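You operate a simulated robot arm through the tools that you are given. There is no shell and no other tool. Be economical: measure what you need, move in short steps, check, and stop when the job is done.

You run a simulated two-armed robot. Do the job below in one go: nothing can be reset, and whatever is moved stays where it is left.

Task
Load the paper roll into the control unit and feed paper out.
Fine: the cardboard tube goes into the small grey tray; shut the control unit flap, push FEED once; leave the other bath controls as they are. Where these are worked on the way, their far stop is far enough and under half their travel is too little: control unit flap.

Only the result counts: the job must be done as asked and must still hold three seconds after the hand-in. Knocking over, shifting, dropping, spilling or breaking anything else fails it.

Robot
Two 7-joint arms with two-finger parallel grippers on one trunk, on a base that drives. Base frame: it is fixed to the floor where the robot stands at the start and does not move with it; the origin is under the middle of the robot, x ahead of it, y to its left, z up; the surface under the hand at the start is at about z = 0.9. Units: m, rad, N and s.
The left shoulder is at the start at [0.034, 0.182, 1.22], the right one opposite. With the tool pointing down near the work surface each hand reaches from about 0.22 to 0.7 m from the robot's upright axis, wherever it stands, measured 20 degrees to its own side. Places, roughly: bath drain valve [0.4, -0.4, 1]; bath feed key [0.5, 0, 1]; bath heat dial [0.4, -0.2, 0.9]; bath heat key [0.5, 0.2, 1]; bath power switch [0.5, -0.1, 1]; bath run key [0.5, 0.1, 1]; bath stir switch [0.5, -0.1, 1]; bath stop key [0.5, 0.1, 1]; blue rubber bulb [0.3, 0.7, 1]; blue valve of the white water unit [0.5, 0.8, 1.1]; cardboard tube (3x6x3 cm) [0.7, 0.1, 1.1]; control unit flap [0.7, 0.1, 1.2]; green cool valve [0.5, 1.2, 1]; grey clamp on the bath lid [0.8, -0.2, 1.3]; roll well of the control unit [0.7, 0.1, 1.1]; small grey tray [0.5, 0.3, 0.9]. Payload 3.91 kg a hand.
Tool frame (each hand has its own): the origin (TCP) lies between the finger pads and is the grasp point; the fingertips stand 0.03 m ahead of it; z points along the fingers, y is the line along which they close. The gripper opens to 0.11 m. The fingers are 0.02 m wide and 0.01 m thick; the gripper's body (0.048 by 0.112 m) begins 0.055 m behind the TCP.
Orientation is that of the tool frame in the base frame, as a unit quaternion [x, y, z, w]. With the fingers straight down and closing along the base's y, the tool's x points along the base's -x, its y along +y and its z along -z.

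Tools
- The arms move only by the tool jog_arm. It takes "left_targets", "right_targets" or both (then of equal length, played together; a hand with none holds still); each is text: rows parted by semicolons, each of 7 numbers parted by spaces: the shift along the tool's x, y, z in units of 500 mm (1.0 is 500 mm), then the turn, a rotation vector about the tool's x, y, z in units of 120 degrees (1.0 is 120 degrees), then the gripper command, from -1 (shut) to 1 (fully open), values between in proportion. In form: x y z ax ay az fingers; .... A call has 1 to 10 rows; each row is the pose to reach, as a shift and turn from the pose commanded when the call began, along the tool's axes at that moment. A call with a number of a shift or a turn outside -1 to 1 is refused whole. Each row takes 0.2 s and may step no farther than 0.05 m and 0.15 rad from the row before; otherwise, or with a gripper value out of range, the whole call is refused. Where a pose cannot be reached the arm comes as near as it can. A force on the tool above 60 N (or 10 N above the force at the start of the call, whichever is more), or a blocked arm, ends the call early, and 0.2 s more pass. The fingers move at their own pace (about 0.072 m/s each) and stop on an object; they squeeze with about 24 N. The grip force told is the motor's: it shows also when the fingers shut on nothing. Time passes only in rows, and 0.2 s behind the last, so rows that repeat a pose let the fingers close. The reply holds the time, the measured pose of the TCP, the force on the tool along the base axes, the opening and the grip force, in the units named above and with some noise, with the torque about the TCP (base axes, N m) and any sound that the robot's microphone picked up, and new pictures: "pictures" is both (left out), scene, wrist or none (wrist: the cameras of the hands that moved).
- Cameras (640 x 400 px; columns grow to the right, rows downward): "scene" is now at [0.1548, 0.0149, 1.4482]; the picture's right is [0.15, -0.99, 0.00], its down [-0.27, -0.04, -0.96] and it looks along [0.95, 0.15, -0.27] (base axes); focal length 214 px, centre (320, 200). "left" rides on the left gripper at [0.072, -0.017, -0.103] in its tool frame; the picture's right is [0.23, 0.97, 0.00], its down [-0.76, 0.18, -0.62] and it looks along [-0.61, 0.14, 0.78] (tool axes); focal length 222 px, centre (320, 200). "right" rides on the right gripper at [0.072, 0.017, -0.103] in its tool frame; the picture's right is [-0.23, 0.97, 0.00], its down [-0.76, -0.18, -0.62] and it looks along [-0.61, -0.14, 0.78] (tool axes); focal length 222 px, centre (320, 200). There is no depth. A picture from a camera that has moved, and an enlarged one, comes with that camera's place and axes in the base frame and with its lens.
- move_column(by): slides the trunk up (or, below 0, down) by that many m; the arms and the scene camera ride with it, the base frame stays. It gives what a move gives, with no picture.
- steer(legs): drives the robot by 1 to 6 legs, each [ahead, left, turn to the left] in m, m and rad, along the robot's own axes; the way and the turn of a leg run together, so that a leg with both is an arc; at most 1.5 m and 3.142 rad a leg. The arms and the cameras ride along, it lands a little off, and it stops where it bumps. It gives what a move gives, and a new picture of the scene camera.
- head_to(pan, tilt): turns the head with the scene camera to pan (to the left, within 1.396 rad either way) and tilt (down, from -0.506 to 1.204), counted from straight ahead of the robot. It gives what a move gives, and a new picture of the scene camera.
- close_up(camera, box): a new picture of the part [left, top, right, bottom] of that camera's present view, enlarged. It takes no simulated time.
- sign_off(): hands the job in; it is judged then, once.

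Go step by step. Nothing tells you exact positions but the pictures and the camera data: compare them with the known pose of the tool, close in by small moves and look again before you grip or let go. The budget is 120 turns and 260 pictures, counting those below and the enlarged ones. Unless the task says otherwise, let go and move clear before handing in, and close with one line.

The tools are called by a JSON object that holds its "op" and its "data". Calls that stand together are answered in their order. jog_arm: Moves the arms, as the interface text tells. Its arguments: {"type":"object","properties":{"left_targets":{"type":"string"},"right_targets":{"type":"string"},"pictures":{"type":"string","enum":["both","scene","wrist","none"]}},"required":[]} The other tools are called the same way: move_column (by) slides the trunk up or down; steer (legs) drives the base; head_to (pan, tilt) turns the head that bears the scene camera; close_up (camera, box) takes an enlarged picture of a part of a camera's view; sign_off () hands the job in.

At the start:

```text
time: 0.0
left_tool_pos: [0.3059, 0.2008, 1.413]
left_ee_rot: [-0.001, 1.0, 0.0, 0.0]
left_wrist_force: [-0.4, 0.4, -0.5]
left_torque: [0.0, 0.01, -0.03]
left_finger_gap: 0.1098
left_grasp_force: 0.0
right_tool_pos: [0.2944, -0.0501, 1.4133]
right_ee_rot: [0.0, 1.0, 0.0, 0.0]
right_wrist_force: [0.6, -0.4, -0.7]
right_torque: [0.02, 0.03, 0.03]
right_finger_gap: 0.11
right_grasp_force: 0.0
trunk travel left (down, up): [-0.474, 0.04]
robot x, y, heading: [0.0016, -0.0001, 0.001]
head pan, tilt: [0.152, 0.279]
```

scene: 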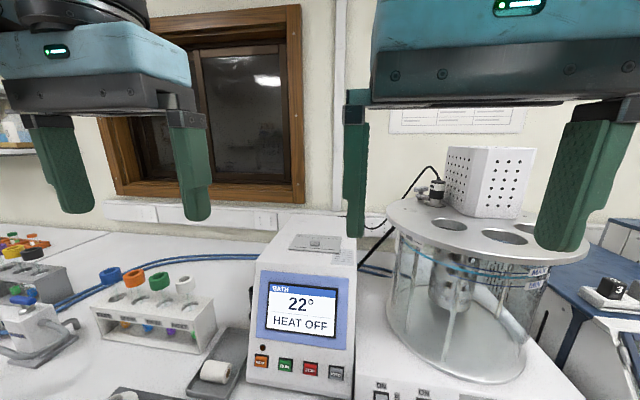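
right: 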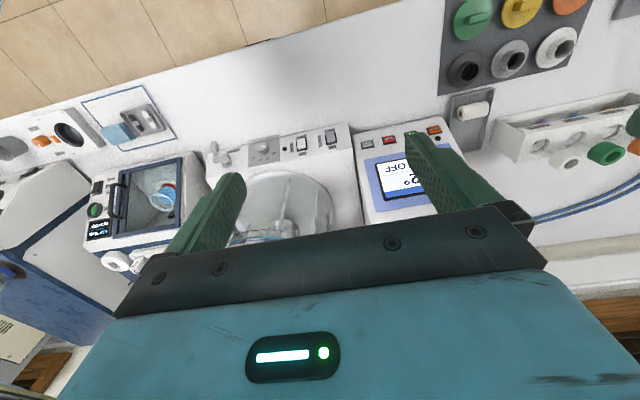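
left: 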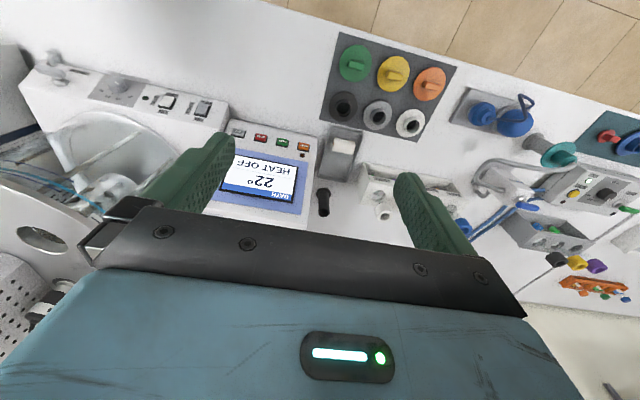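

I see the control unit with its display in the middle, a flap on its top and a white roll in the grey tray to its left. I'll look at these closer first.

{"op": "close_up", "data": {"camera": "scene", "box": [180, 210, 380, 400]}}

{"op": "close_up", "data": {"camera": "left", "box": [200, 90, 440, 240]}}

{"op": "head_to", "data": {"pan": 0.2, "tilt": 0.75}}

```text
2.11 times, centred on (280, 305) of scene
camera zoom: at [0.1548, 0.0149, 1.4482], right [0.15, -0.99, 0.0], down [-0.27, -0.04, -0.96], along [0.95, 0.15, -0.27], focal length 452 px, centre (404, -21)
```

zoom: 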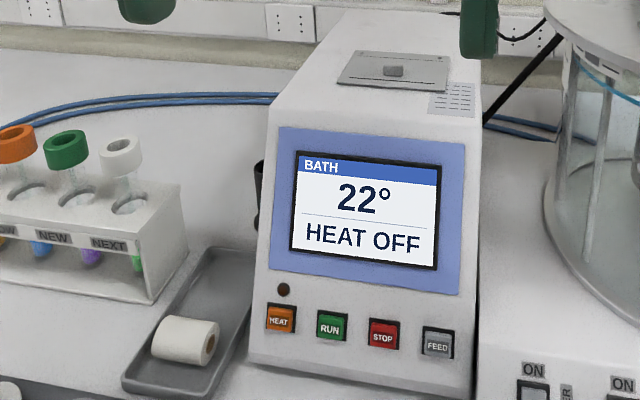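

```text
2.67 times, centred on (320, 165) of left
camera zoom: at [0.2347, 0.1831, 1.5155], right [-0.23, 0.97, 0.0], down [0.76, 0.18, 0.62], along [0.61, 0.14, -0.78], focal length 592 px, centre (320, 293)
```

zoom: 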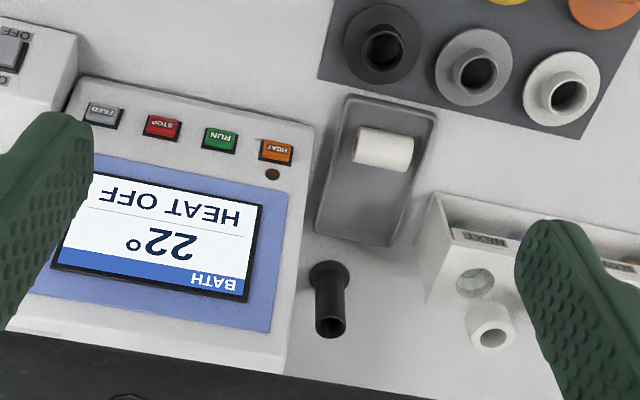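

```text
time: 0.9
left_tool_pos: [0.3059, 0.2005, 1.4128]
left_ee_rot: [0.0, 1.0, -0.001, 0.0]
left_wrist_force: [-0.7, 0.3, -0.4]
left_torque: [-0.01, -0.02, -0.03]
left_finger_gap: 0.1101
left_grasp_force: 0.0
right_tool_pos: [0.2994, -0.0506, 1.4092]
right_ee_rot: [0.005, 1.0, -0.003, 0.0]
right_wrist_force: [42.7, 4.9, -37.1]
right_torque: [-1.1, 1.1, -1.14]
right_finger_gap: 0.1101
right_grasp_force: 0.1
trunk travel left (down, up): [-0.474, 0.04]
robot x, y, heading: [0.0038, 0.0017, 0.002]
head pan, tilt: [0.201, 0.75]
camera scene: at [0.153, 0.0159, 1.4325], right [0.17, -0.99, 0.0], down [-0.43, -0.07, -0.9], along [0.89, 0.15, -0.43], focal length 214 px, centre (320, 200)
```

scene: 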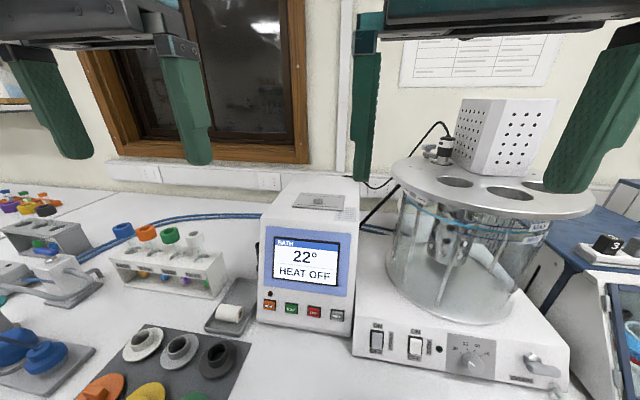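

The head seems to be pressing on the right arm (42 N), so I'll move the right hand ahead and to the right, clear of it.

{"op": "jog_arm", "data": {"right_targets": "-0.06 -0.06 0 0 0 0 1; -0.06 -0.15 0 0 0 0 1; -0.06 -0.24 0 0 0 0 1; -0.06 -0.33 0 0 0 0 1; -0.06 -0.42 0 0 0 0 1; -0.06 -0.5 0 0 0 0 1", "pictures": "scene"}}

```text
time: 2.5
left_tool_pos: [0.3071, 0.2056, 1.4116]
left_ee_rot: [0.005, 1.0, -0.002, -0.001]
left_wrist_force: [-5.2, 38.1, -20.6]
left_torque: [-3.88, -2.5, -3.75]
left_finger_gap: 0.1101
left_grasp_force: 0.1
right_tool_pos: [0.3344, -0.2847, 1.3927]
right_ee_rot: [-0.001, 1.0, 0.001, 0.002]
right_wrist_force: [0.2, 0.2, 0.1]
right_torque: [-0.02, -0.03, 0.0]
right_finger_gap: 0.11
right_grasp_force: 0.0
right hand out of reach, approached as far as the arm can: row 5, 6
trunk travel left (down, up): [-0.474, 0.04]
robot x, y, heading: [0.0001, -0.0015, 0.0]
head pan, tilt: [0.201, 0.75]
stopped in row 6 (left hand): the force on the tool passed its limit at 60 N (the readings are from after the stop); the commanded pose is now the measured one
camera scene: at [0.1468, 0.0091, 1.4105], right [0.09, -1.0, 0.0], down [-0.64, -0.06, -0.77], along [0.76, 0.07, -0.64], focal length 214 px, centre (320, 200)
```

scene: 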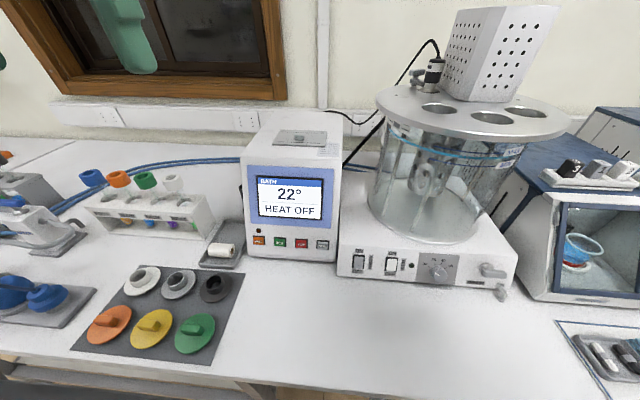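

Now the head presses on the left arm; I'll move the left hand ahead and to the left.

{"op": "jog_arm", "data": {"left_targets": "-0.04 0.07 0 0 0 0 1; -0.06 0.16 0 0 0 0 1; -0.06 0.25 0.0 0 0 0 1", "pictures": "both"}}

```text
time: 3.3
left_tool_pos: [0.3534, 0.3105, 1.3853]
left_ee_rot: [0.002, 1.0, -0.002, -0.001]
left_wrist_force: [-0.5, -0.3, -0.7]
left_torque: [0.01, 0.02, 0.01]
left_finger_gap: 0.1101
left_grasp_force: 0.1
left hand out of reach, approached as far as the arm can: row 2, 3
right_tool_pos: [0.3357, -0.2846, 1.3923]
right_ee_rot: [0.0, 1.0, 0.001, 0.001]
right_wrist_force: [1.0, 0.2, 0.3]
right_torque: [-0.02, -0.01, -0.04]
right_finger_gap: 0.11
right_grasp_force: 0.0
trunk travel left (down, up): [-0.474, 0.04]
robot x, y, heading: [-0.0015, 0.0038, 0.004]
head pan, tilt: [0.201, 0.75]
camera scene: at [0.1442, 0.0181, 1.4057], right [0.2, -0.98, 0.0], down [-0.67, -0.14, -0.73], along [0.72, 0.15, -0.68], focal length 214 px, centre (320, 200)
camera left: at [0.2822, 0.2941, 1.4878], right [-0.22, 0.98, 0.0], down [0.76, 0.18, 0.62], along [0.61, 0.13, -0.78], focal length 222 px, centre (320, 200)
```

scene: 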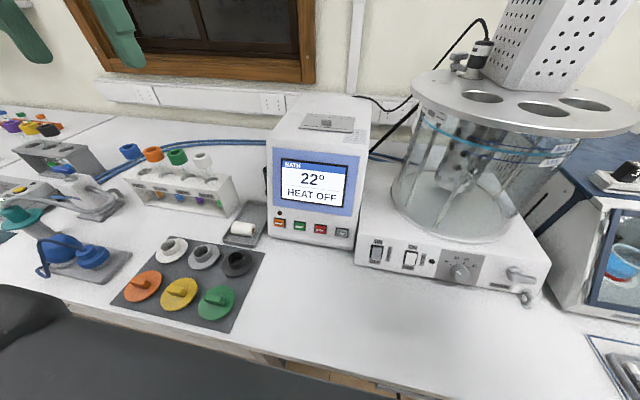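
left: 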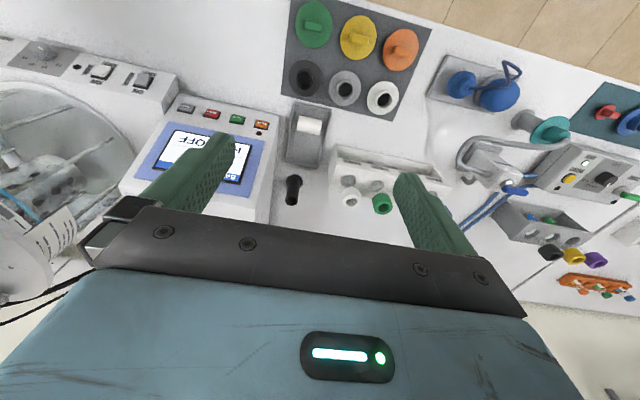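

Hands are now clear. I'll zoom in on the flap and on the roll in the tray to get geometry.

{"op": "close_up", "data": {"camera": "scene", "box": [260, 80, 390, 160]}}

{"op": "close_up", "data": {"camera": "left", "box": [250, 80, 410, 180]}}

{"op": "close_up", "data": {"camera": "scene", "box": [200, 190, 360, 290]}}

```text
4.92 times, centred on (325, 120) of scene
camera zoom: at [0.1442, 0.0181, 1.4057], right [0.2, -0.98, 0.0], down [-0.67, -0.14, -0.73], along [0.72, 0.15, -0.68], focal length 1056 px, centre (295, 594)
```

zoom: 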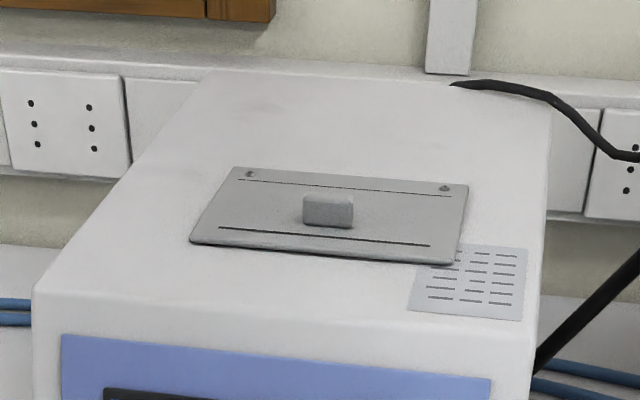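

```text
4.00 times, centred on (330, 130) of left
camera zoom: at [0.2822, 0.2941, 1.4878], right [-0.22, 0.98, 0.0], down [0.76, 0.18, 0.62], along [0.61, 0.13, -0.78], focal length 888 px, centre (280, 480)
```

zoom: 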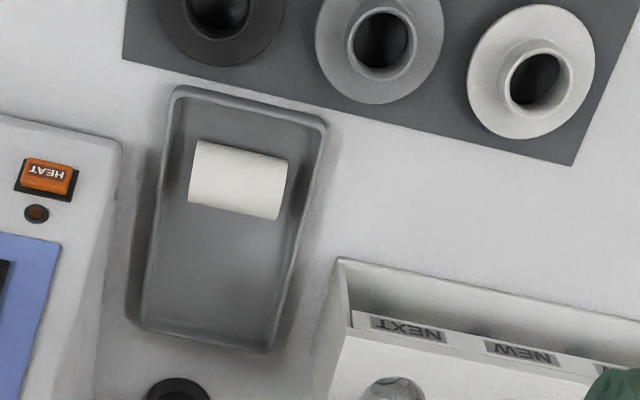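

```text
4.00 times, centred on (280, 240) of scene
camera zoom: at [0.1442, 0.0181, 1.4057], right [0.2, -0.98, 0.0], down [-0.67, -0.14, -0.73], along [0.72, 0.15, -0.68], focal length 858 px, centre (480, 40)
```

zoom: 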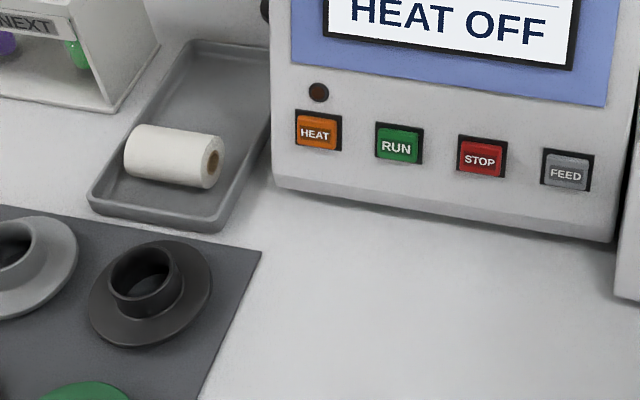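

The flap seems hinged at the rear, knob near (0.71, 0.12, 1.16); the roll lies at about (0.48, 0.31) along y. I'll drive ahead a little to bring the flap into reach.

{"op": "steer", "data": {"legs": [[0.12, 0.0, 0.0]]}}

```text
time: 4.5
left_tool_pos: [0.4143, 0.309, 1.3837]
left_ee_rot: [-0.001, 1.0, -0.002, -0.002]
left_wrist_force: [0.0, 0.2, -0.3]
left_torque: [0.01, -0.06, -0.02]
left_finger_gap: 0.11
left_grasp_force: 0.0
right_tool_pos: [0.4008, -0.2864, 1.3912]
right_ee_rot: [-0.004, 1.0, 0.001, -0.001]
right_wrist_force: [-0.6, -0.4, 0.4]
right_torque: [0.01, -0.05, -0.02]
right_finger_gap: 0.1099
right_grasp_force: 0.1
trunk travel left (down, up): [-0.474, 0.04]
robot x, y, heading: [0.0624, -0.0043, 0.007]
head pan, tilt: [0.201, 0.75]
stopped in leg 1: the robot was blocked; the commanded pose is now the measured one
camera scene: at [0.2066, 0.015, 1.4058], right [0.21, -0.98, 0.0], down [-0.67, -0.14, -0.73], along [0.72, 0.15, -0.68], focal length 214 px, centre (320, 200)
```

scene: 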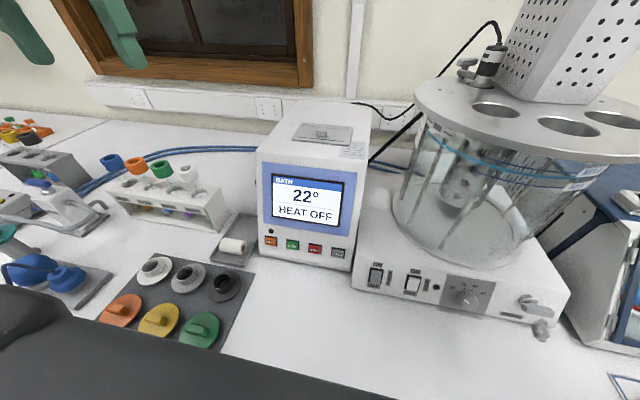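

The base is stopped by the bench at x ≈ 0.06, which should be near enough. Next I bring the left hand above the flap to look with the wrist camera.

{"op": "jog_arm", "data": {"left_targets": "-0.06 -0.04 0.02 0 0 0 1; -0.12 -0.1 0.03 0 0 0 1; -0.18 -0.16 0.04 0 0 0 1; -0.24 -0.22 0.05 0 0 0 1; -0.30 -0.28 0.06 0 0 0 1; -0.36 -0.34 0.07 0 0 0 1; -0.4 -0.38 0.08 0 0 0 1"}}

```text
time: 6.1
left_tool_pos: [0.6132, 0.1189, 1.3423]
left_ee_rot: [-0.001, 1.0, -0.001, -0.004]
left_wrist_force: [0.5, 0.6, 0.1]
left_torque: [0.02, -0.03, 0.0]
left_finger_gap: 0.1101
left_grasp_force: 0.0
right_tool_pos: [0.4023, -0.2871, 1.3901]
right_ee_rot: [-0.004, 1.0, 0.001, -0.002]
right_wrist_force: [-0.4, -0.1, 0.2]
right_torque: [-0.01, -0.02, -0.01]
right_finger_gap: 0.11
right_grasp_force: 0.1
trunk travel left (down, up): [-0.474, 0.04]
robot x, y, heading: [0.0649, 0.0032, 0.008]
head pan, tilt: [0.201, 0.75]
camera scene: at [0.2074, 0.0145, 1.4058], right [0.21, -0.98, 0.0], down [-0.67, -0.14, -0.73], along [0.72, 0.15, -0.68], focal length 214 px, centre (320, 200)
camera left: at [0.5425, 0.1018, 1.4455], right [-0.23, 0.97, 0.0], down [0.77, 0.18, 0.62], along [0.6, 0.14, -0.79], focal length 222 px, centre (320, 200)
```

scene: 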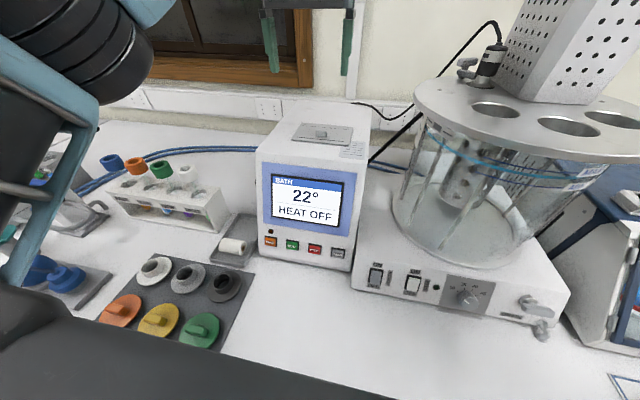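
left: 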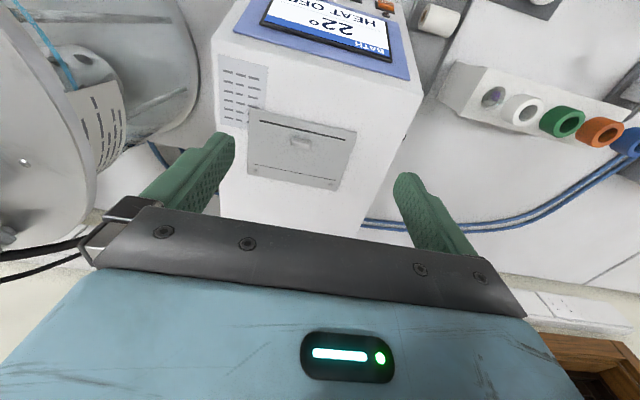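

The hand reaches above the unit easily. I'll zoom on the flap from both cameras to triangulate the knob.

{"op": "close_up", "data": {"camera": "left", "box": [220, 90, 380, 190]}}

{"op": "close_up", "data": {"camera": "scene", "box": [260, 100, 390, 181]}}

```text
4.00 times, centred on (300, 140) of left
camera zoom: at [0.5425, 0.1018, 1.4455], right [-0.23, 0.97, 0.0], down [0.77, 0.18, 0.62], along [0.6, 0.14, -0.79], focal length 888 px, centre (400, 440)
```

zoom: 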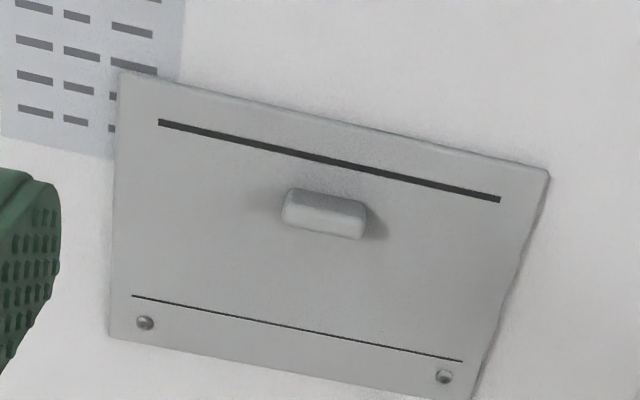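

```text
4.92 times, centred on (325, 140) of scene
camera zoom: at [0.2074, 0.0145, 1.4058], right [0.21, -0.98, 0.0], down [-0.67, -0.14, -0.73], along [0.72, 0.15, -0.68], focal length 1056 px, centre (295, 493)
```

zoom: 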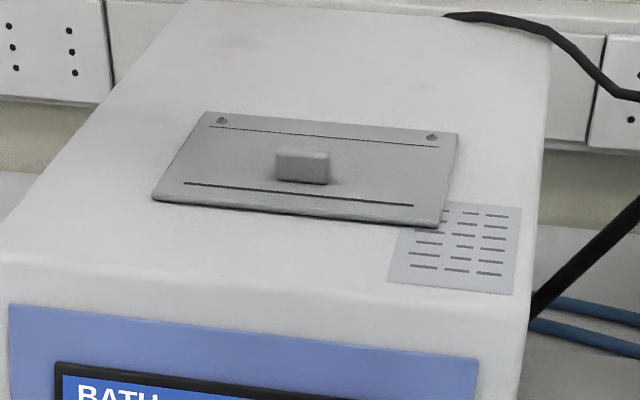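

Triangulating: knob at about (0.658, 0.105, 1.19), with the hinge line near x ≈ 0.71. I'll come down above it with the fingers part open.

{"op": "jog_arm", "data": {"left_targets": "-0.045 -0.014 0.04 0 0 0 0; -0.09 -0.028 0.09 0 0 0 0; -0.09 -0.028 0.14 0 0 0 -0.1; -0.09 -0.028 0.185 0 0 0 -0.1"}}

```text
time: 7.1
left_tool_pos: [0.6601, 0.1048, 1.2477]
left_ee_rot: [-0.001, 1.0, -0.002, -0.004]
left_wrist_force: [-0.2, -0.6, 0.0]
left_torque: [-0.01, 0.02, 0.0]
left_finger_gap: 0.0498
left_grasp_force: 0.2
right_tool_pos: [0.4024, -0.2858, 1.3912]
right_ee_rot: [-0.003, 1.0, 0.001, -0.002]
right_wrist_force: [0.1, -0.8, 0.0]
right_torque: [-0.02, 0.0, -0.02]
right_finger_gap: 0.11
right_grasp_force: 0.1
trunk travel left (down, up): [-0.474, 0.04]
robot x, y, heading: [0.0653, -0.0021, 0.011]
head pan, tilt: [0.201, 0.75]
camera scene: at [0.2078, 0.015, 1.4057], right [0.21, -0.98, 0.0], down [-0.67, -0.14, -0.73], along [0.72, 0.15, -0.68], focal length 214 px, centre (320, 200)
camera left: at [0.5902, 0.0874, 1.3515], right [-0.23, 0.97, 0.0], down [0.77, 0.18, 0.62], along [0.6, 0.14, -0.79], focal length 222 px, centre (320, 200)
```

scene: 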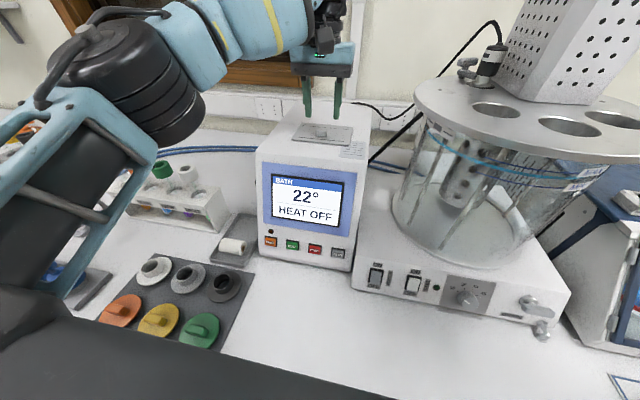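
left: 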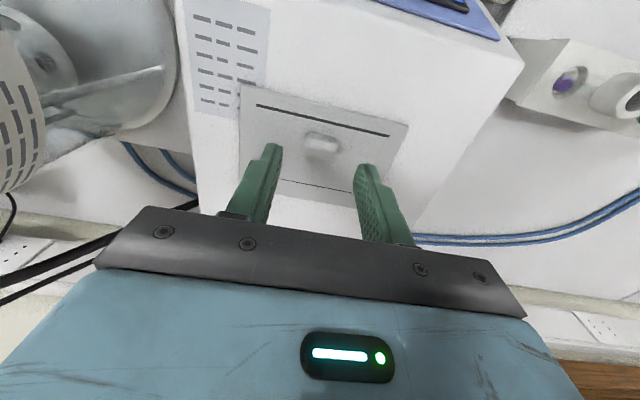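

The knob ray matches (0.658, 0.105), so the hand is right above it. Lowering 4 cm and closing.

{"op": "jog_arm", "data": {"left_targets": "0.002 0 0.04 0 0 0 -0.1; 0.002 0 0.076 0 0 0 -0.1; 0.002 0 0.076 0 0 0 -1; 0.002 0 0.076 0 0 0 -1"}}

```text
time: 8.1
left_tool_pos: [0.658, 0.1066, 1.2112]
left_ee_rot: [-0.002, 1.0, -0.002, -0.004]
left_wrist_force: [1.5, 2.5, -1.0]
left_torque: [0.02, 0.05, 0.0]
left_finger_gap: 0.0253
left_grasp_force: 45.0
right_tool_pos: [0.4033, -0.2862, 1.3905]
right_ee_rot: [-0.004, 1.0, 0.0, -0.002]
right_wrist_force: [0.3, -0.7, 0.4]
right_torque: [0.01, -0.01, 0.0]
right_finger_gap: 0.1098
right_grasp_force: 0.1
trunk travel left (down, up): [-0.474, 0.04]
robot x, y, heading: [0.0629, -0.0011, 0.007]
head pan, tilt: [0.201, 0.75]
camera scene: at [0.2075, 0.0159, 1.4058], right [0.21, -0.98, 0.0], down [-0.67, -0.14, -0.73], along [0.72, 0.15, -0.68], focal length 214 px, centre (320, 200)
camera left: at [0.5874, 0.0885, 1.3147], right [-0.23, 0.97, 0.0], down [0.77, 0.18, 0.62], along [0.6, 0.14, -0.79], focal length 222 px, centre (320, 200)
```

scene: 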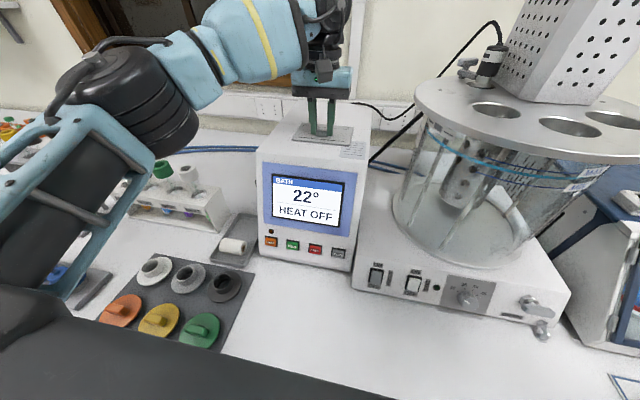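
left: 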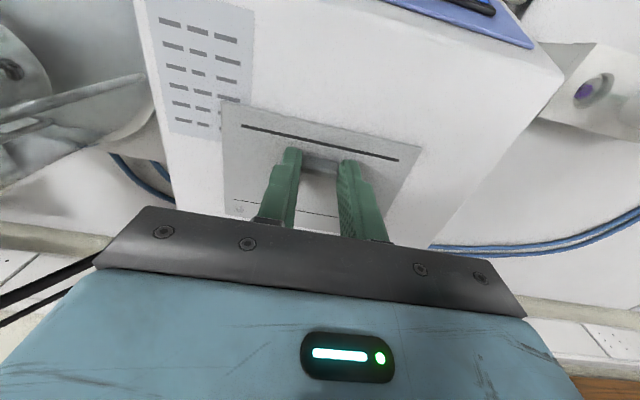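

The knob is held (gap 2.5 cm). Now I lift it on an arc about the rear hinge, tilting the hand along, up to about 30° first.

{"op": "jog_arm", "data": {"left_targets": "-0.007 0 -0.0092 0 0.0417 0 -1; -0.0152 0 -0.0176 0 0.0833 0 -1; -0.0314 0 -0.0328 0 0.15 0 -1; -0.05 0 -0.0454 0 0.2167 0 -1"}}

{"op": "close_up", "data": {"camera": "scene", "box": [260, 90, 390, 171]}}

```text
time: 9.1
left_tool_pos: [0.6616, 0.1054, 1.217]
left_ee_rot: [-0.002, 0.996, -0.003, -0.089]
left_wrist_force: [24.7, 5.6, 6.1]
left_torque: [0.45, -1.59, -0.22]
left_finger_gap: 0.0252
left_grasp_force: 44.7
left hand out of reach, approached as far as the arm can: row 2, 3, 4
right_tool_pos: [0.4045, -0.2853, 1.39]
right_ee_rot: [-0.004, 1.0, 0.0, -0.002]
right_wrist_force: [0.7, 0.1, 0.4]
right_torque: [0.01, 0.01, 0.01]
right_finger_gap: 0.1099
right_grasp_force: 0.1
trunk travel left (down, up): [-0.474, 0.04]
robot x, y, heading: [0.0664, -0.0032, 0.006]
head pan, tilt: [0.201, 0.75]
camera scene: at [0.2107, 0.0166, 1.4055], right [0.21, -0.98, 0.0], down [-0.67, -0.14, -0.73], along [0.71, 0.15, -0.68], focal length 214 px, centre (320, 200)
camera left: at [0.6104, 0.0886, 1.3325], right [-0.23, 0.97, 0.04], down [0.86, 0.18, 0.48], along [0.46, 0.14, -0.88], focal length 222 px, centre (320, 200)
```

scene: 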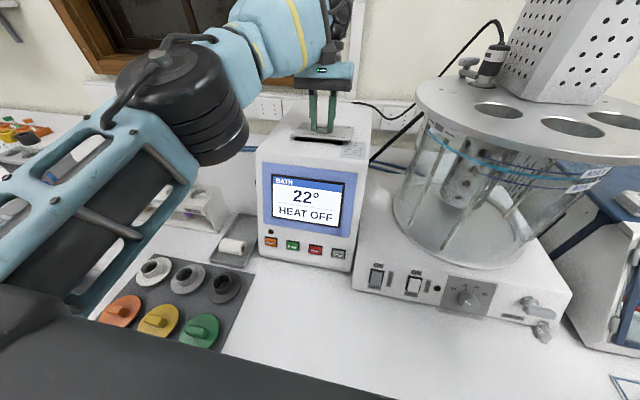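
left: 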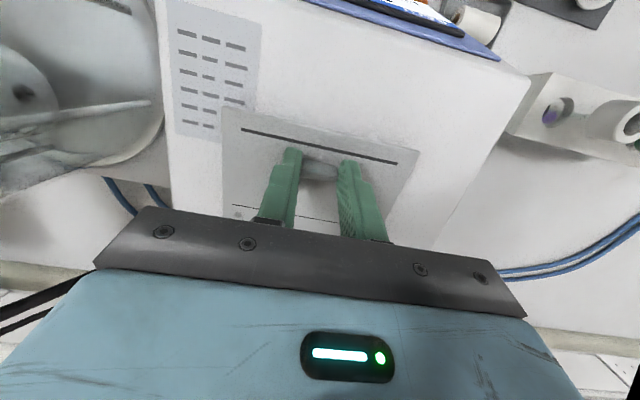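

```text
4.92 times, centred on (325, 130) of scene
camera zoom: at [0.2107, 0.0166, 1.4055], right [0.21, -0.98, 0.0], down [-0.67, -0.14, -0.73], along [0.71, 0.15, -0.68], focal length 1056 px, centre (295, 542)
```

zoom: 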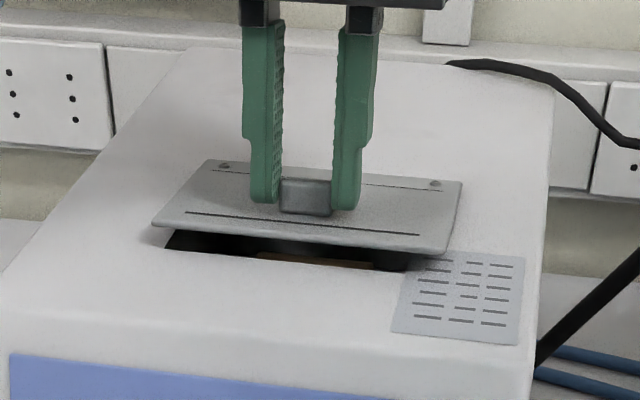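

The flap opens on a rear hinge, as expected, but the arm reaches its limit with the hand tilted back. I'll untilt and simply raise the hand more, letting the knob pivot in the grip.

{"op": "jog_arm", "data": {"left_targets": "-0.006 0 -0.01 0 -0.05 0 -1; -0.012 0 -0.02 0 -0.1 0 -1; -0.02 0 -0.03 0 -0.1 0 -1", "pictures": "none"}}

{"op": "close_up", "data": {"camera": "scene", "box": [260, 90, 390, 171]}}

```text
time: 9.9
left_tool_pos: [0.6672, 0.1057, 1.2338]
left_ee_rot: [-0.001, 1.0, -0.002, 0.014]
left_wrist_force: [-19.5, 7.9, -8.8]
left_torque: [0.18, 1.65, 0.0]
left_finger_gap: 0.0257
left_grasp_force: 44.9
right_tool_pos: [0.3978, -0.2845, 1.3923]
right_ee_rot: [-0.003, 1.0, 0.0, -0.001]
right_wrist_force: [0.2, 0.2, 0.3]
right_torque: [-0.01, -0.04, -0.03]
right_finger_gap: 0.1098
right_grasp_force: 0.1
trunk travel left (down, up): [-0.474, 0.04]
robot x, y, heading: [0.0655, 0.0013, 0.012]
head pan, tilt: [0.201, 0.75]
```

```text
4.92 times, centred on (325, 130) of scene
camera zoom: at [0.2044, 0.0171, 1.4062], right [0.21, -0.98, 0.0], down [-0.67, -0.14, -0.73], along [0.72, 0.15, -0.68], focal length 1056 px, centre (295, 542)
```

zoom: 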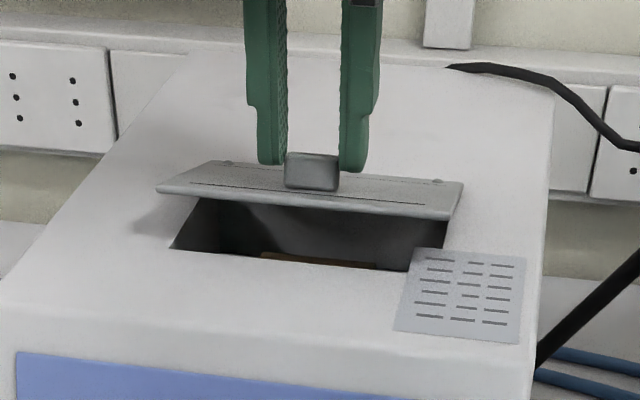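

Working well: about 28° open, with the knob pivoting in the grip. I'll continue the arc to about 60°.

{"op": "jog_arm", "data": {"left_targets": "-0.012 0 -0.012 0 -0.02 0 -1; -0.024 0 -0.022 0 -0.04 0 -1; -0.036 0 -0.03 0 -0.06 0 -1; -0.05 0 -0.036 0 -0.08 0 -1", "pictures": "none"}}

{"op": "close_up", "data": {"camera": "scene", "box": [260, 90, 390, 171]}}

```text
time: 10.9
left_tool_pos: [0.6888, 0.1055, 1.2549]
left_ee_rot: [-0.001, 0.995, -0.001, 0.099]
left_wrist_force: [-23.1, 6.3, 2.6]
left_torque: [0.16, 1.74, 0.0]
left_finger_gap: 0.0258
left_grasp_force: 44.8
right_tool_pos: [0.3968, -0.2851, 1.3914]
right_ee_rot: [-0.004, 1.0, 0.0, 0.0]
right_wrist_force: [0.2, -0.1, 0.3]
right_torque: [-0.03, 0.01, 0.0]
right_finger_gap: 0.1101
right_grasp_force: 0.1
trunk travel left (down, up): [-0.474, 0.04]
robot x, y, heading: [0.0661, -0.0073, 0.008]
head pan, tilt: [0.201, 0.75]
```

```text
4.92 times, centred on (325, 130) of scene
camera zoom: at [0.2029, 0.0167, 1.4065], right [0.21, -0.98, 0.0], down [-0.67, -0.14, -0.73], along [0.72, 0.15, -0.68], focal length 1056 px, centre (295, 542)
```

zoom: 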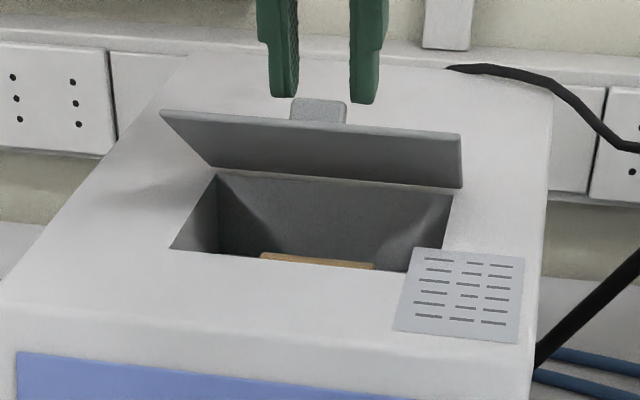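

The flap is now at about 50–55°. I push on rearward a bit more.

{"op": "jog_arm", "data": {"left_targets": "-0.014 0 -0.008 0 -0.03 0 -1; -0.028 0 -0.012 0 -0.06 0 -1; -0.042 0 -0.014 0 -0.09 0 -1; -0.056 0 -0.014 0 -0.12 0 -1", "pictures": "wrist"}}

{"op": "close_up", "data": {"camera": "scene", "box": [260, 90, 390, 171]}}

```text
time: 11.9
left_tool_pos: [0.7216, 0.1033, 1.2628]
left_ee_rot: [-0.002, 0.975, -0.001, 0.222]
left_wrist_force: [0.3, 0.2, 0.2]
left_torque: [-0.03, 0.0, 0.03]
left_finger_gap: 0.0001
left_grasp_force: 37.1
right_tool_pos: [0.4019, -0.2867, 1.3921]
right_ee_rot: [-0.004, 1.0, 0.0, -0.002]
right_wrist_force: [0.1, -0.1, -0.3]
right_torque: [-0.02, 0.0, -0.01]
right_finger_gap: 0.1102
right_grasp_force: 0.1
trunk travel left (down, up): [-0.474, 0.04]
robot x, y, heading: [0.063, -0.0021, 0.004]
head pan, tilt: [0.201, 0.75]
camera left: at [0.6122, 0.0862, 1.3243], right [-0.21, 0.97, -0.1], down [0.41, 0.18, 0.89], along [0.89, 0.14, -0.44], focal length 222 px, centre (320, 200)
```

left: 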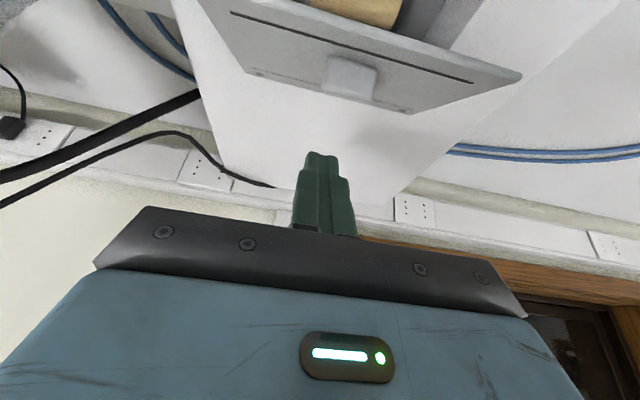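

```text
4.92 times, centred on (325, 130) of scene
camera zoom: at [0.2075, 0.0154, 1.4058], right [0.21, -0.98, 0.0], down [-0.67, -0.14, -0.73], along [0.72, 0.15, -0.68], focal length 1056 px, centre (295, 542)
```

zoom: 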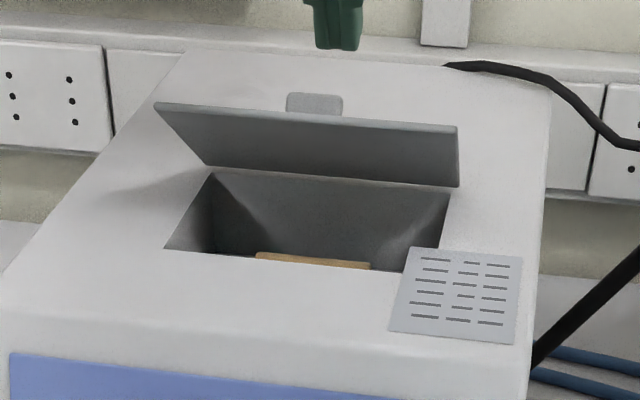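

The grip slipped off, but the flap holds its place at about 55° on a stiff hinge. I'll go up, back and down in front of it with closed fingers, to push it further from its underside.

{"op": "jog_arm", "data": {"left_targets": "-0.0416 0 -0.0864 0 0 0 -1; 0.0448 0 -0.128 0 0 0 -1; 0.1314 0 -0.1698 0 0 0 -1; 0.2016 0 -0.2036 0 0 0 -1; 0.2414 0 -0.1208 0 0 0 -1; 0.2694 0 -0.063 0 0 0 -1", "pictures": "both"}}

```text
time: 13.3
left_tool_pos: [0.5859, 0.103, 1.2318]
left_ee_rot: [-0.002, 0.975, -0.001, 0.222]
left_wrist_force: [0.4, -1.2, -0.6]
left_torque: [-0.03, 0.0, 0.0]
left_finger_gap: 0.0001
left_grasp_force: 37.8
right_tool_pos: [0.4023, -0.2871, 1.3897]
right_ee_rot: [-0.004, 1.0, 0.001, -0.002]
right_wrist_force: [-0.6, 0.0, -0.2]
right_torque: [0.02, -0.01, 0.0]
right_finger_gap: 0.1101
right_grasp_force: 0.0
trunk travel left (down, up): [-0.474, 0.04]
robot x, y, heading: [0.0631, -0.0025, 0.005]
head pan, tilt: [0.201, 0.75]
camera scene: at [0.207, 0.0153, 1.4058], right [0.21, -0.98, 0.0], down [-0.67, -0.14, -0.73], along [0.72, 0.15, -0.68], focal length 214 px, centre (320, 200)
camera left: at [0.4773, 0.0855, 1.2931], right [-0.21, 0.97, -0.1], down [0.42, 0.18, 0.89], along [0.89, 0.14, -0.44], focal length 222 px, centre (320, 200)
```

scene: 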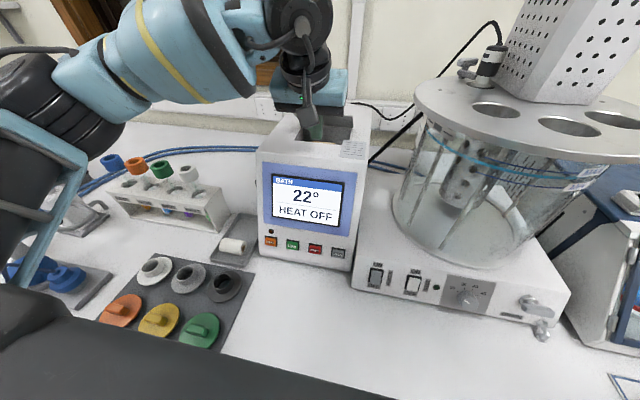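
left: 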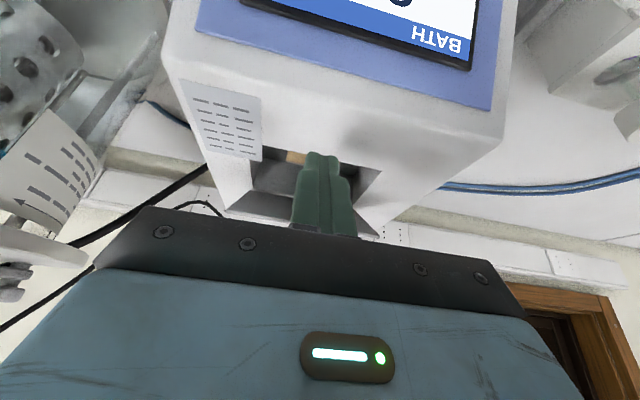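

The closed fingers are in front of the opened flap. I push rearward to open it fully.

{"op": "jog_arm", "data": {"left_targets": "-0.0721 0 0.0347 0 0 0 -1; -0.1262 0 0.0608 0 0 0 -1; -0.1712 0 0.0825 0 0 0 -1; -0.2163 0 0.1042 0 0 0 -1; -0.2523 0 0.1215 0 0 0 -1", "pictures": "both"}}

```text
time: 14.5
left_tool_pos: [0.7203, 0.1047, 1.2357]
left_ee_rot: [-0.001, 0.974, -0.001, 0.225]
left_wrist_force: [-25.8, 6.1, 12.2]
left_torque: [-0.1, 0.36, 0.21]
left_finger_gap: 0.0003
left_grasp_force: 37.3
right_tool_pos: [0.3964, -0.2865, 1.393]
right_ee_rot: [-0.004, 1.0, 0.001, 0.0]
right_wrist_force: [0.7, -1.2, -0.6]
right_torque: [0.03, 0.02, 0.01]
right_finger_gap: 0.1101
right_grasp_force: 0.1
trunk travel left (down, up): [-0.474, 0.04]
robot x, y, heading: [0.0603, -0.0021, 0.005]
head pan, tilt: [0.201, 0.75]
camera scene: at [0.2015, 0.0153, 1.4066], right [0.21, -0.98, 0.0], down [-0.66, -0.14, -0.73], along [0.72, 0.15, -0.68], focal length 214 px, centre (320, 200)
camera left: at [0.6115, 0.087, 1.297], right [-0.21, 0.97, -0.1], down [0.41, 0.18, 0.89], along [0.89, 0.14, -0.44], focal length 222 px, centre (320, 200)
```

scene: 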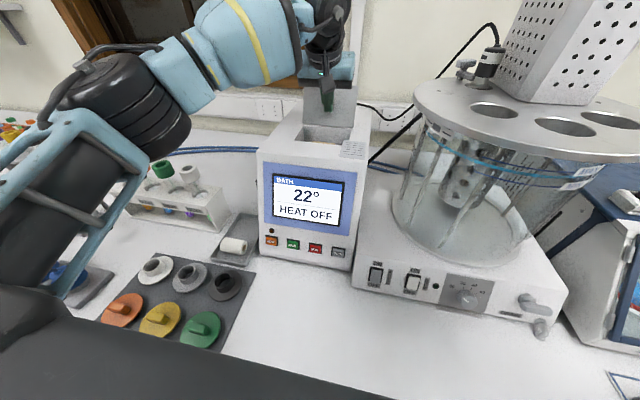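
left: 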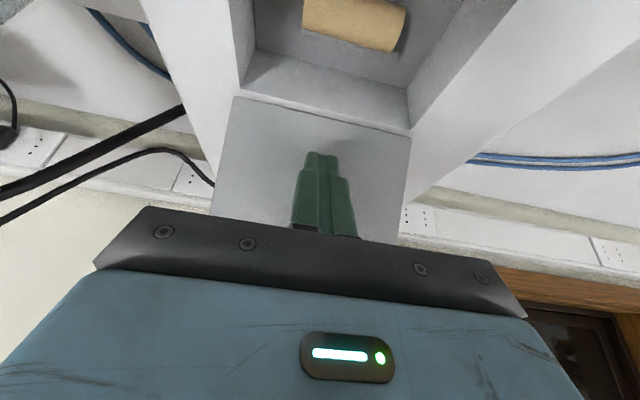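

The flap is past vertical and the cardboard tube shows in the well, lying along y. I back off upward and level the hand to look into the well.

{"op": "jog_arm", "data": {"left_targets": "0.081 0 -0.039 0 0 0 -1; 0.118 0 -0.1235 0 0.06 0 -0.5; 0.097 0 -0.2134 0 0.12 0 -0.1; 0.0804 0 -0.294 0 0.18 0 0; 0.0804 0 -0.294 0 0.216 0 0", "pictures": "both"}}

{"op": "close_up", "data": {"camera": "scene", "box": [260, 90, 390, 171]}}

{"op": "close_up", "data": {"camera": "left", "box": [210, 90, 370, 190]}}

```text
time: 15.7
left_tool_pos: [0.6285, 0.1055, 1.3469]
left_ee_rot: [-0.001, 1.0, -0.002, -0.003]
left_wrist_force: [1.0, 1.2, -0.7]
left_torque: [-0.04, 0.0, 0.04]
left_finger_gap: 0.0551
left_grasp_force: 0.1
right_tool_pos: [0.4028, -0.2863, 1.3892]
right_ee_rot: [-0.003, 1.0, 0.001, -0.003]
right_wrist_force: [0.2, -0.2, 1.0]
right_torque: [0.02, 0.01, 0.0]
right_finger_gap: 0.1099
right_grasp_force: 0.2
trunk travel left (down, up): [-0.474, 0.04]
robot x, y, heading: [0.0666, 0.0005, 0.01]
head pan, tilt: [0.201, 0.75]
camera scene: at [0.208, 0.015, 1.4057], right [0.21, -0.98, 0.0], down [-0.67, -0.14, -0.73], along [0.72, 0.15, -0.68], focal length 214 px, centre (320, 200)
camera left: at [0.5563, 0.0882, 1.4503], right [-0.23, 0.97, 0.0], down [0.76, 0.18, 0.62], along [0.6, 0.14, -0.79], focal length 222 px, centre (320, 200)
```

scene: 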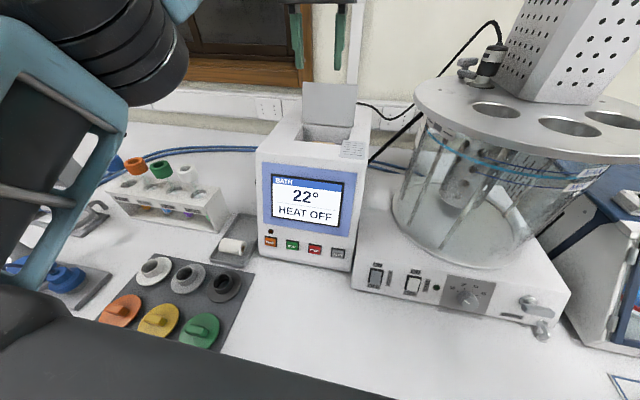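
left: 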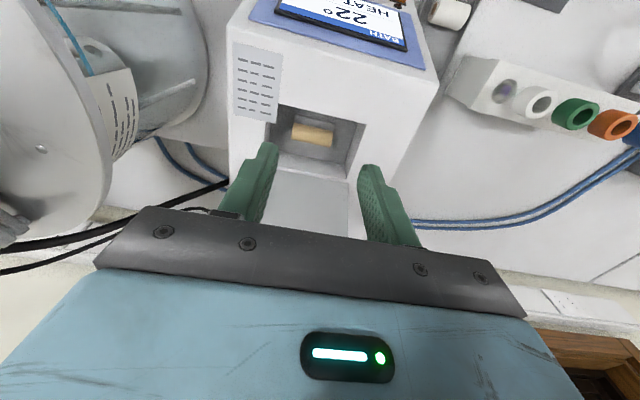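

```text
4.92 times, centred on (325, 130) of scene
camera zoom: at [0.208, 0.015, 1.4057], right [0.21, -0.98, 0.0], down [-0.67, -0.14, -0.73], along [0.72, 0.15, -0.68], focal length 1056 px, centre (295, 542)
```

zoom: 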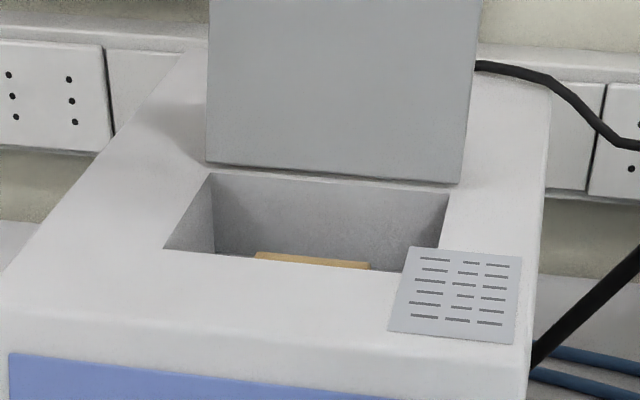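

```text
4.00 times, centred on (290, 140) of left
camera zoom: at [0.5563, 0.0882, 1.4503], right [-0.23, 0.97, 0.0], down [0.76, 0.18, 0.62], along [0.6, 0.14, -0.79], focal length 888 px, centre (440, 440)
```

zoom: 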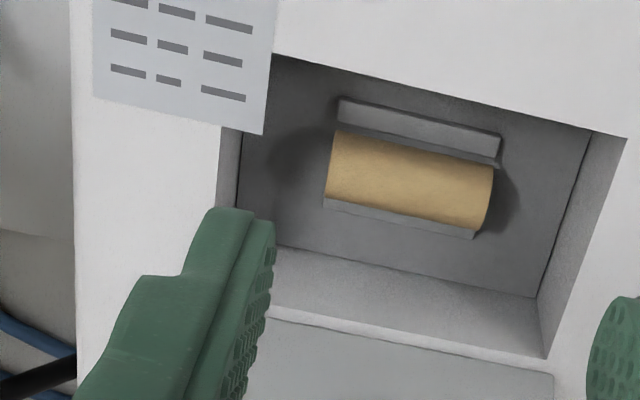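

The tube lies along y in a cradle at about (0.68, 0.106, 1.137), with room at both ends for the fingers. I lower the hand over it with the gripper 7 cm open and check.

{"op": "jog_arm", "data": {"left_targets": "-0.04 0 0.06 0 0 0 0.31; -0.08 0.001 0.12 0 -0.02 0 0.31; -0.096 0.002 0.19 0 -0.05 0 0.31; -0.096 0.002 0.25 0 -0.05 0 0.31", "pictures": "both"}}

{"op": "close_up", "data": {"camera": "left", "box": [210, 90, 420, 220]}}

{"op": "close_up", "data": {"camera": "scene", "box": [260, 90, 390, 171]}}

```text
time: 16.7
left_tool_pos: [0.6746, 0.1062, 1.2224]
left_ee_rot: [-0.001, 0.999, -0.001, 0.05]
left_wrist_force: [-0.1, -0.4, -0.1]
left_torque: [-0.02, -0.01, 0.01]
left_finger_gap: 0.072
left_grasp_force: 0.0
right_tool_pos: [0.4025, -0.2863, 1.3905]
right_ee_rot: [-0.003, 1.0, 0.001, -0.002]
right_wrist_force: [0.9, 0.2, -0.8]
right_torque: [0.0, 0.02, 0.0]
right_finger_gap: 0.1099
right_grasp_force: 0.1
trunk travel left (down, up): [-0.474, 0.04]
robot x, y, heading: [0.0637, -0.0041, 0.009]
head pan, tilt: [0.201, 0.75]
camera scene: at [0.2081, 0.0152, 1.4057], right [0.21, -0.98, 0.0], down [-0.67, -0.14, -0.73], along [0.72, 0.15, -0.68], focal length 214 px, centre (320, 200)
camera left: at [0.5934, 0.0883, 1.3166], right [-0.23, 0.97, -0.03], down [0.7, 0.18, 0.7], along [0.68, 0.14, -0.72], focal length 222 px, centre (320, 200)
```

scene: 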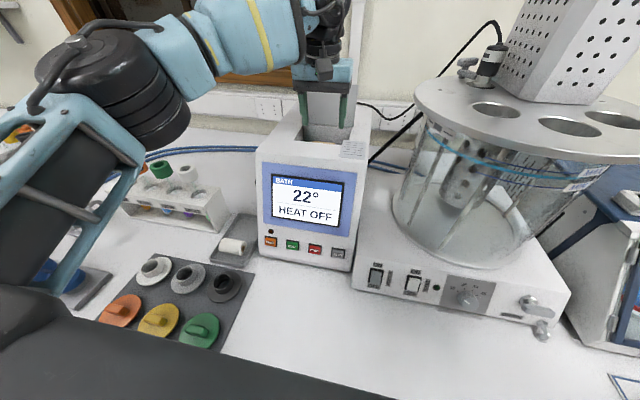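
left: 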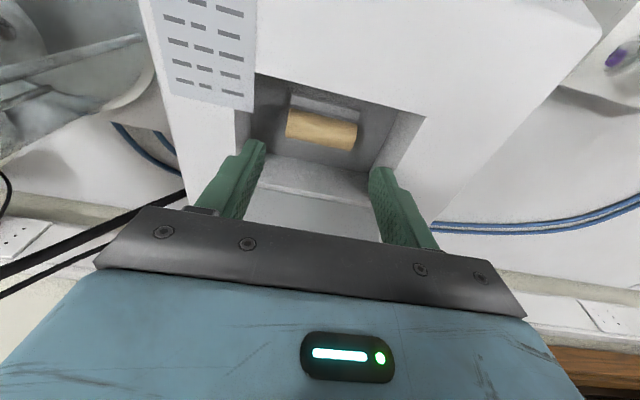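

```text
3.05 times, centred on (315, 155) of left
camera zoom: at [0.5934, 0.0883, 1.3166], right [-0.23, 0.97, -0.03], down [0.7, 0.18, 0.7], along [0.68, 0.14, -0.72], focal length 677 px, centre (335, 337)
```

zoom: 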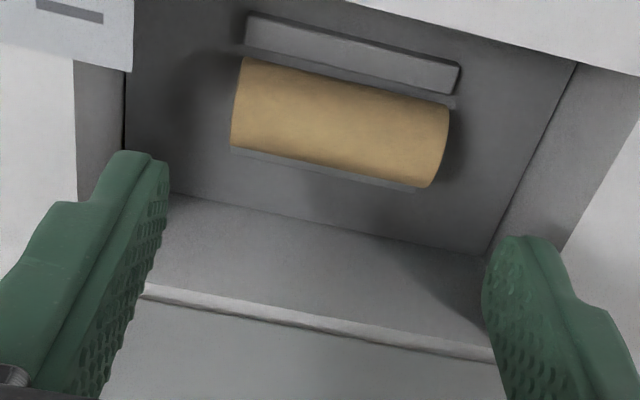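

```text
4.92 times, centred on (325, 130) of scene
camera zoom: at [0.2081, 0.0152, 1.4057], right [0.21, -0.98, 0.0], down [-0.67, -0.14, -0.73], along [0.72, 0.15, -0.68], focal length 1056 px, centre (295, 542)
```

zoom: 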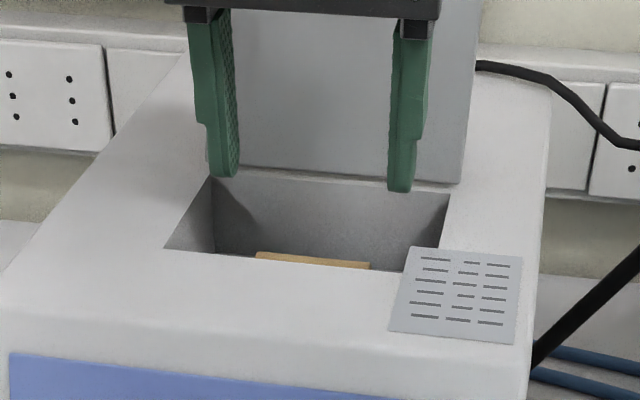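

The tube axis works out to about (0.682, 0.106, 1.134), centred between the fingers. Lowering the tips just below the axis and closing on its ends.

{"op": "jog_arm", "data": {"left_targets": "0.001 0 0.05 0 0 0 0.31; 0.003 0 0.1 0 0 0 0.31; 0.004 0 0.13 0 0 0 0.31; 0.004 0 0.13 0 0 0 -0.1; 0.004 0 0.13 0 0 0 -0.1", "pictures": "both"}}

{"op": "close_up", "data": {"camera": "left", "box": [210, 90, 420, 220]}}

```text
time: 17.9
left_tool_pos: [0.6784, 0.1046, 1.1576]
left_ee_rot: [-0.001, 0.999, -0.002, 0.051]
left_wrist_force: [-1.2, -0.1, 0.5]
left_torque: [-0.02, 0.04, 0.01]
left_finger_gap: 0.0564
left_grasp_force: 23.9
right_tool_pos: [0.4011, -0.2854, 1.3905]
right_ee_rot: [-0.002, 1.0, 0.0, -0.001]
right_wrist_force: [-0.8, 0.2, 0.1]
right_torque: [0.01, -0.01, 0.03]
right_finger_gap: 0.1099
right_grasp_force: 0.1
trunk travel left (down, up): [-0.474, 0.04]
robot x, y, heading: [0.0629, -0.0022, 0.008]
head pan, tilt: [0.201, 0.75]
camera scene: at [0.2071, 0.0157, 1.4059], right [0.21, -0.98, 0.0], down [-0.67, -0.14, -0.73], along [0.72, 0.15, -0.68], focal length 214 px, centre (320, 200)
camera left: at [0.5965, 0.0875, 1.2525], right [-0.23, 0.97, -0.03], down [0.69, 0.18, 0.7], along [0.68, 0.14, -0.72], focal length 222 px, centre (320, 200)
```

scene: 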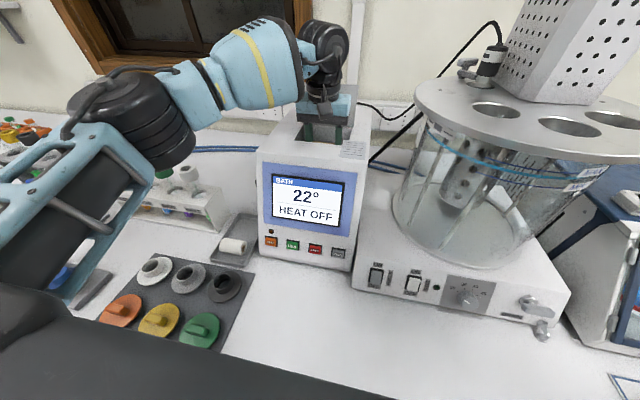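
left: 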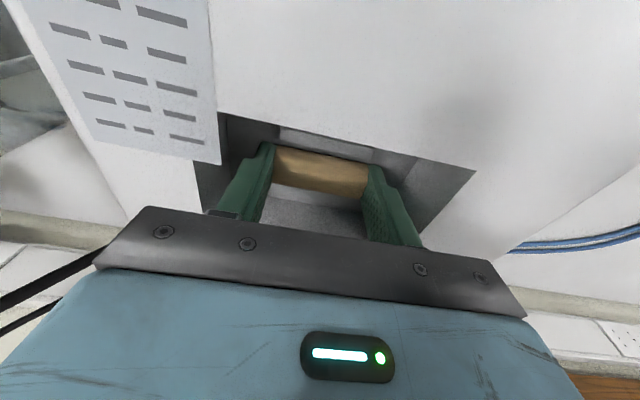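

```text
3.05 times, centred on (315, 155) of left
camera zoom: at [0.5965, 0.0875, 1.2525], right [-0.23, 0.97, -0.03], down [0.69, 0.18, 0.7], along [0.68, 0.14, -0.72], focal length 677 px, centre (335, 337)
```

zoom: 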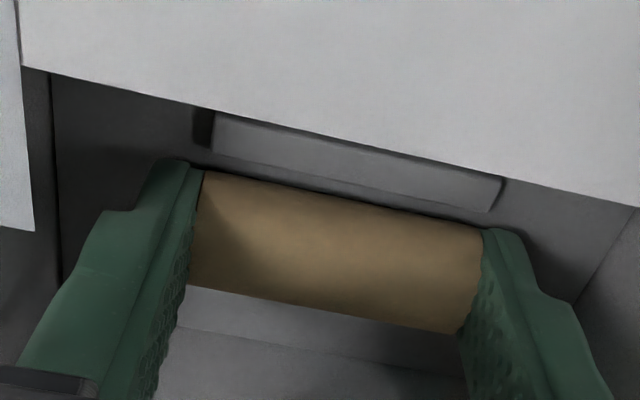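

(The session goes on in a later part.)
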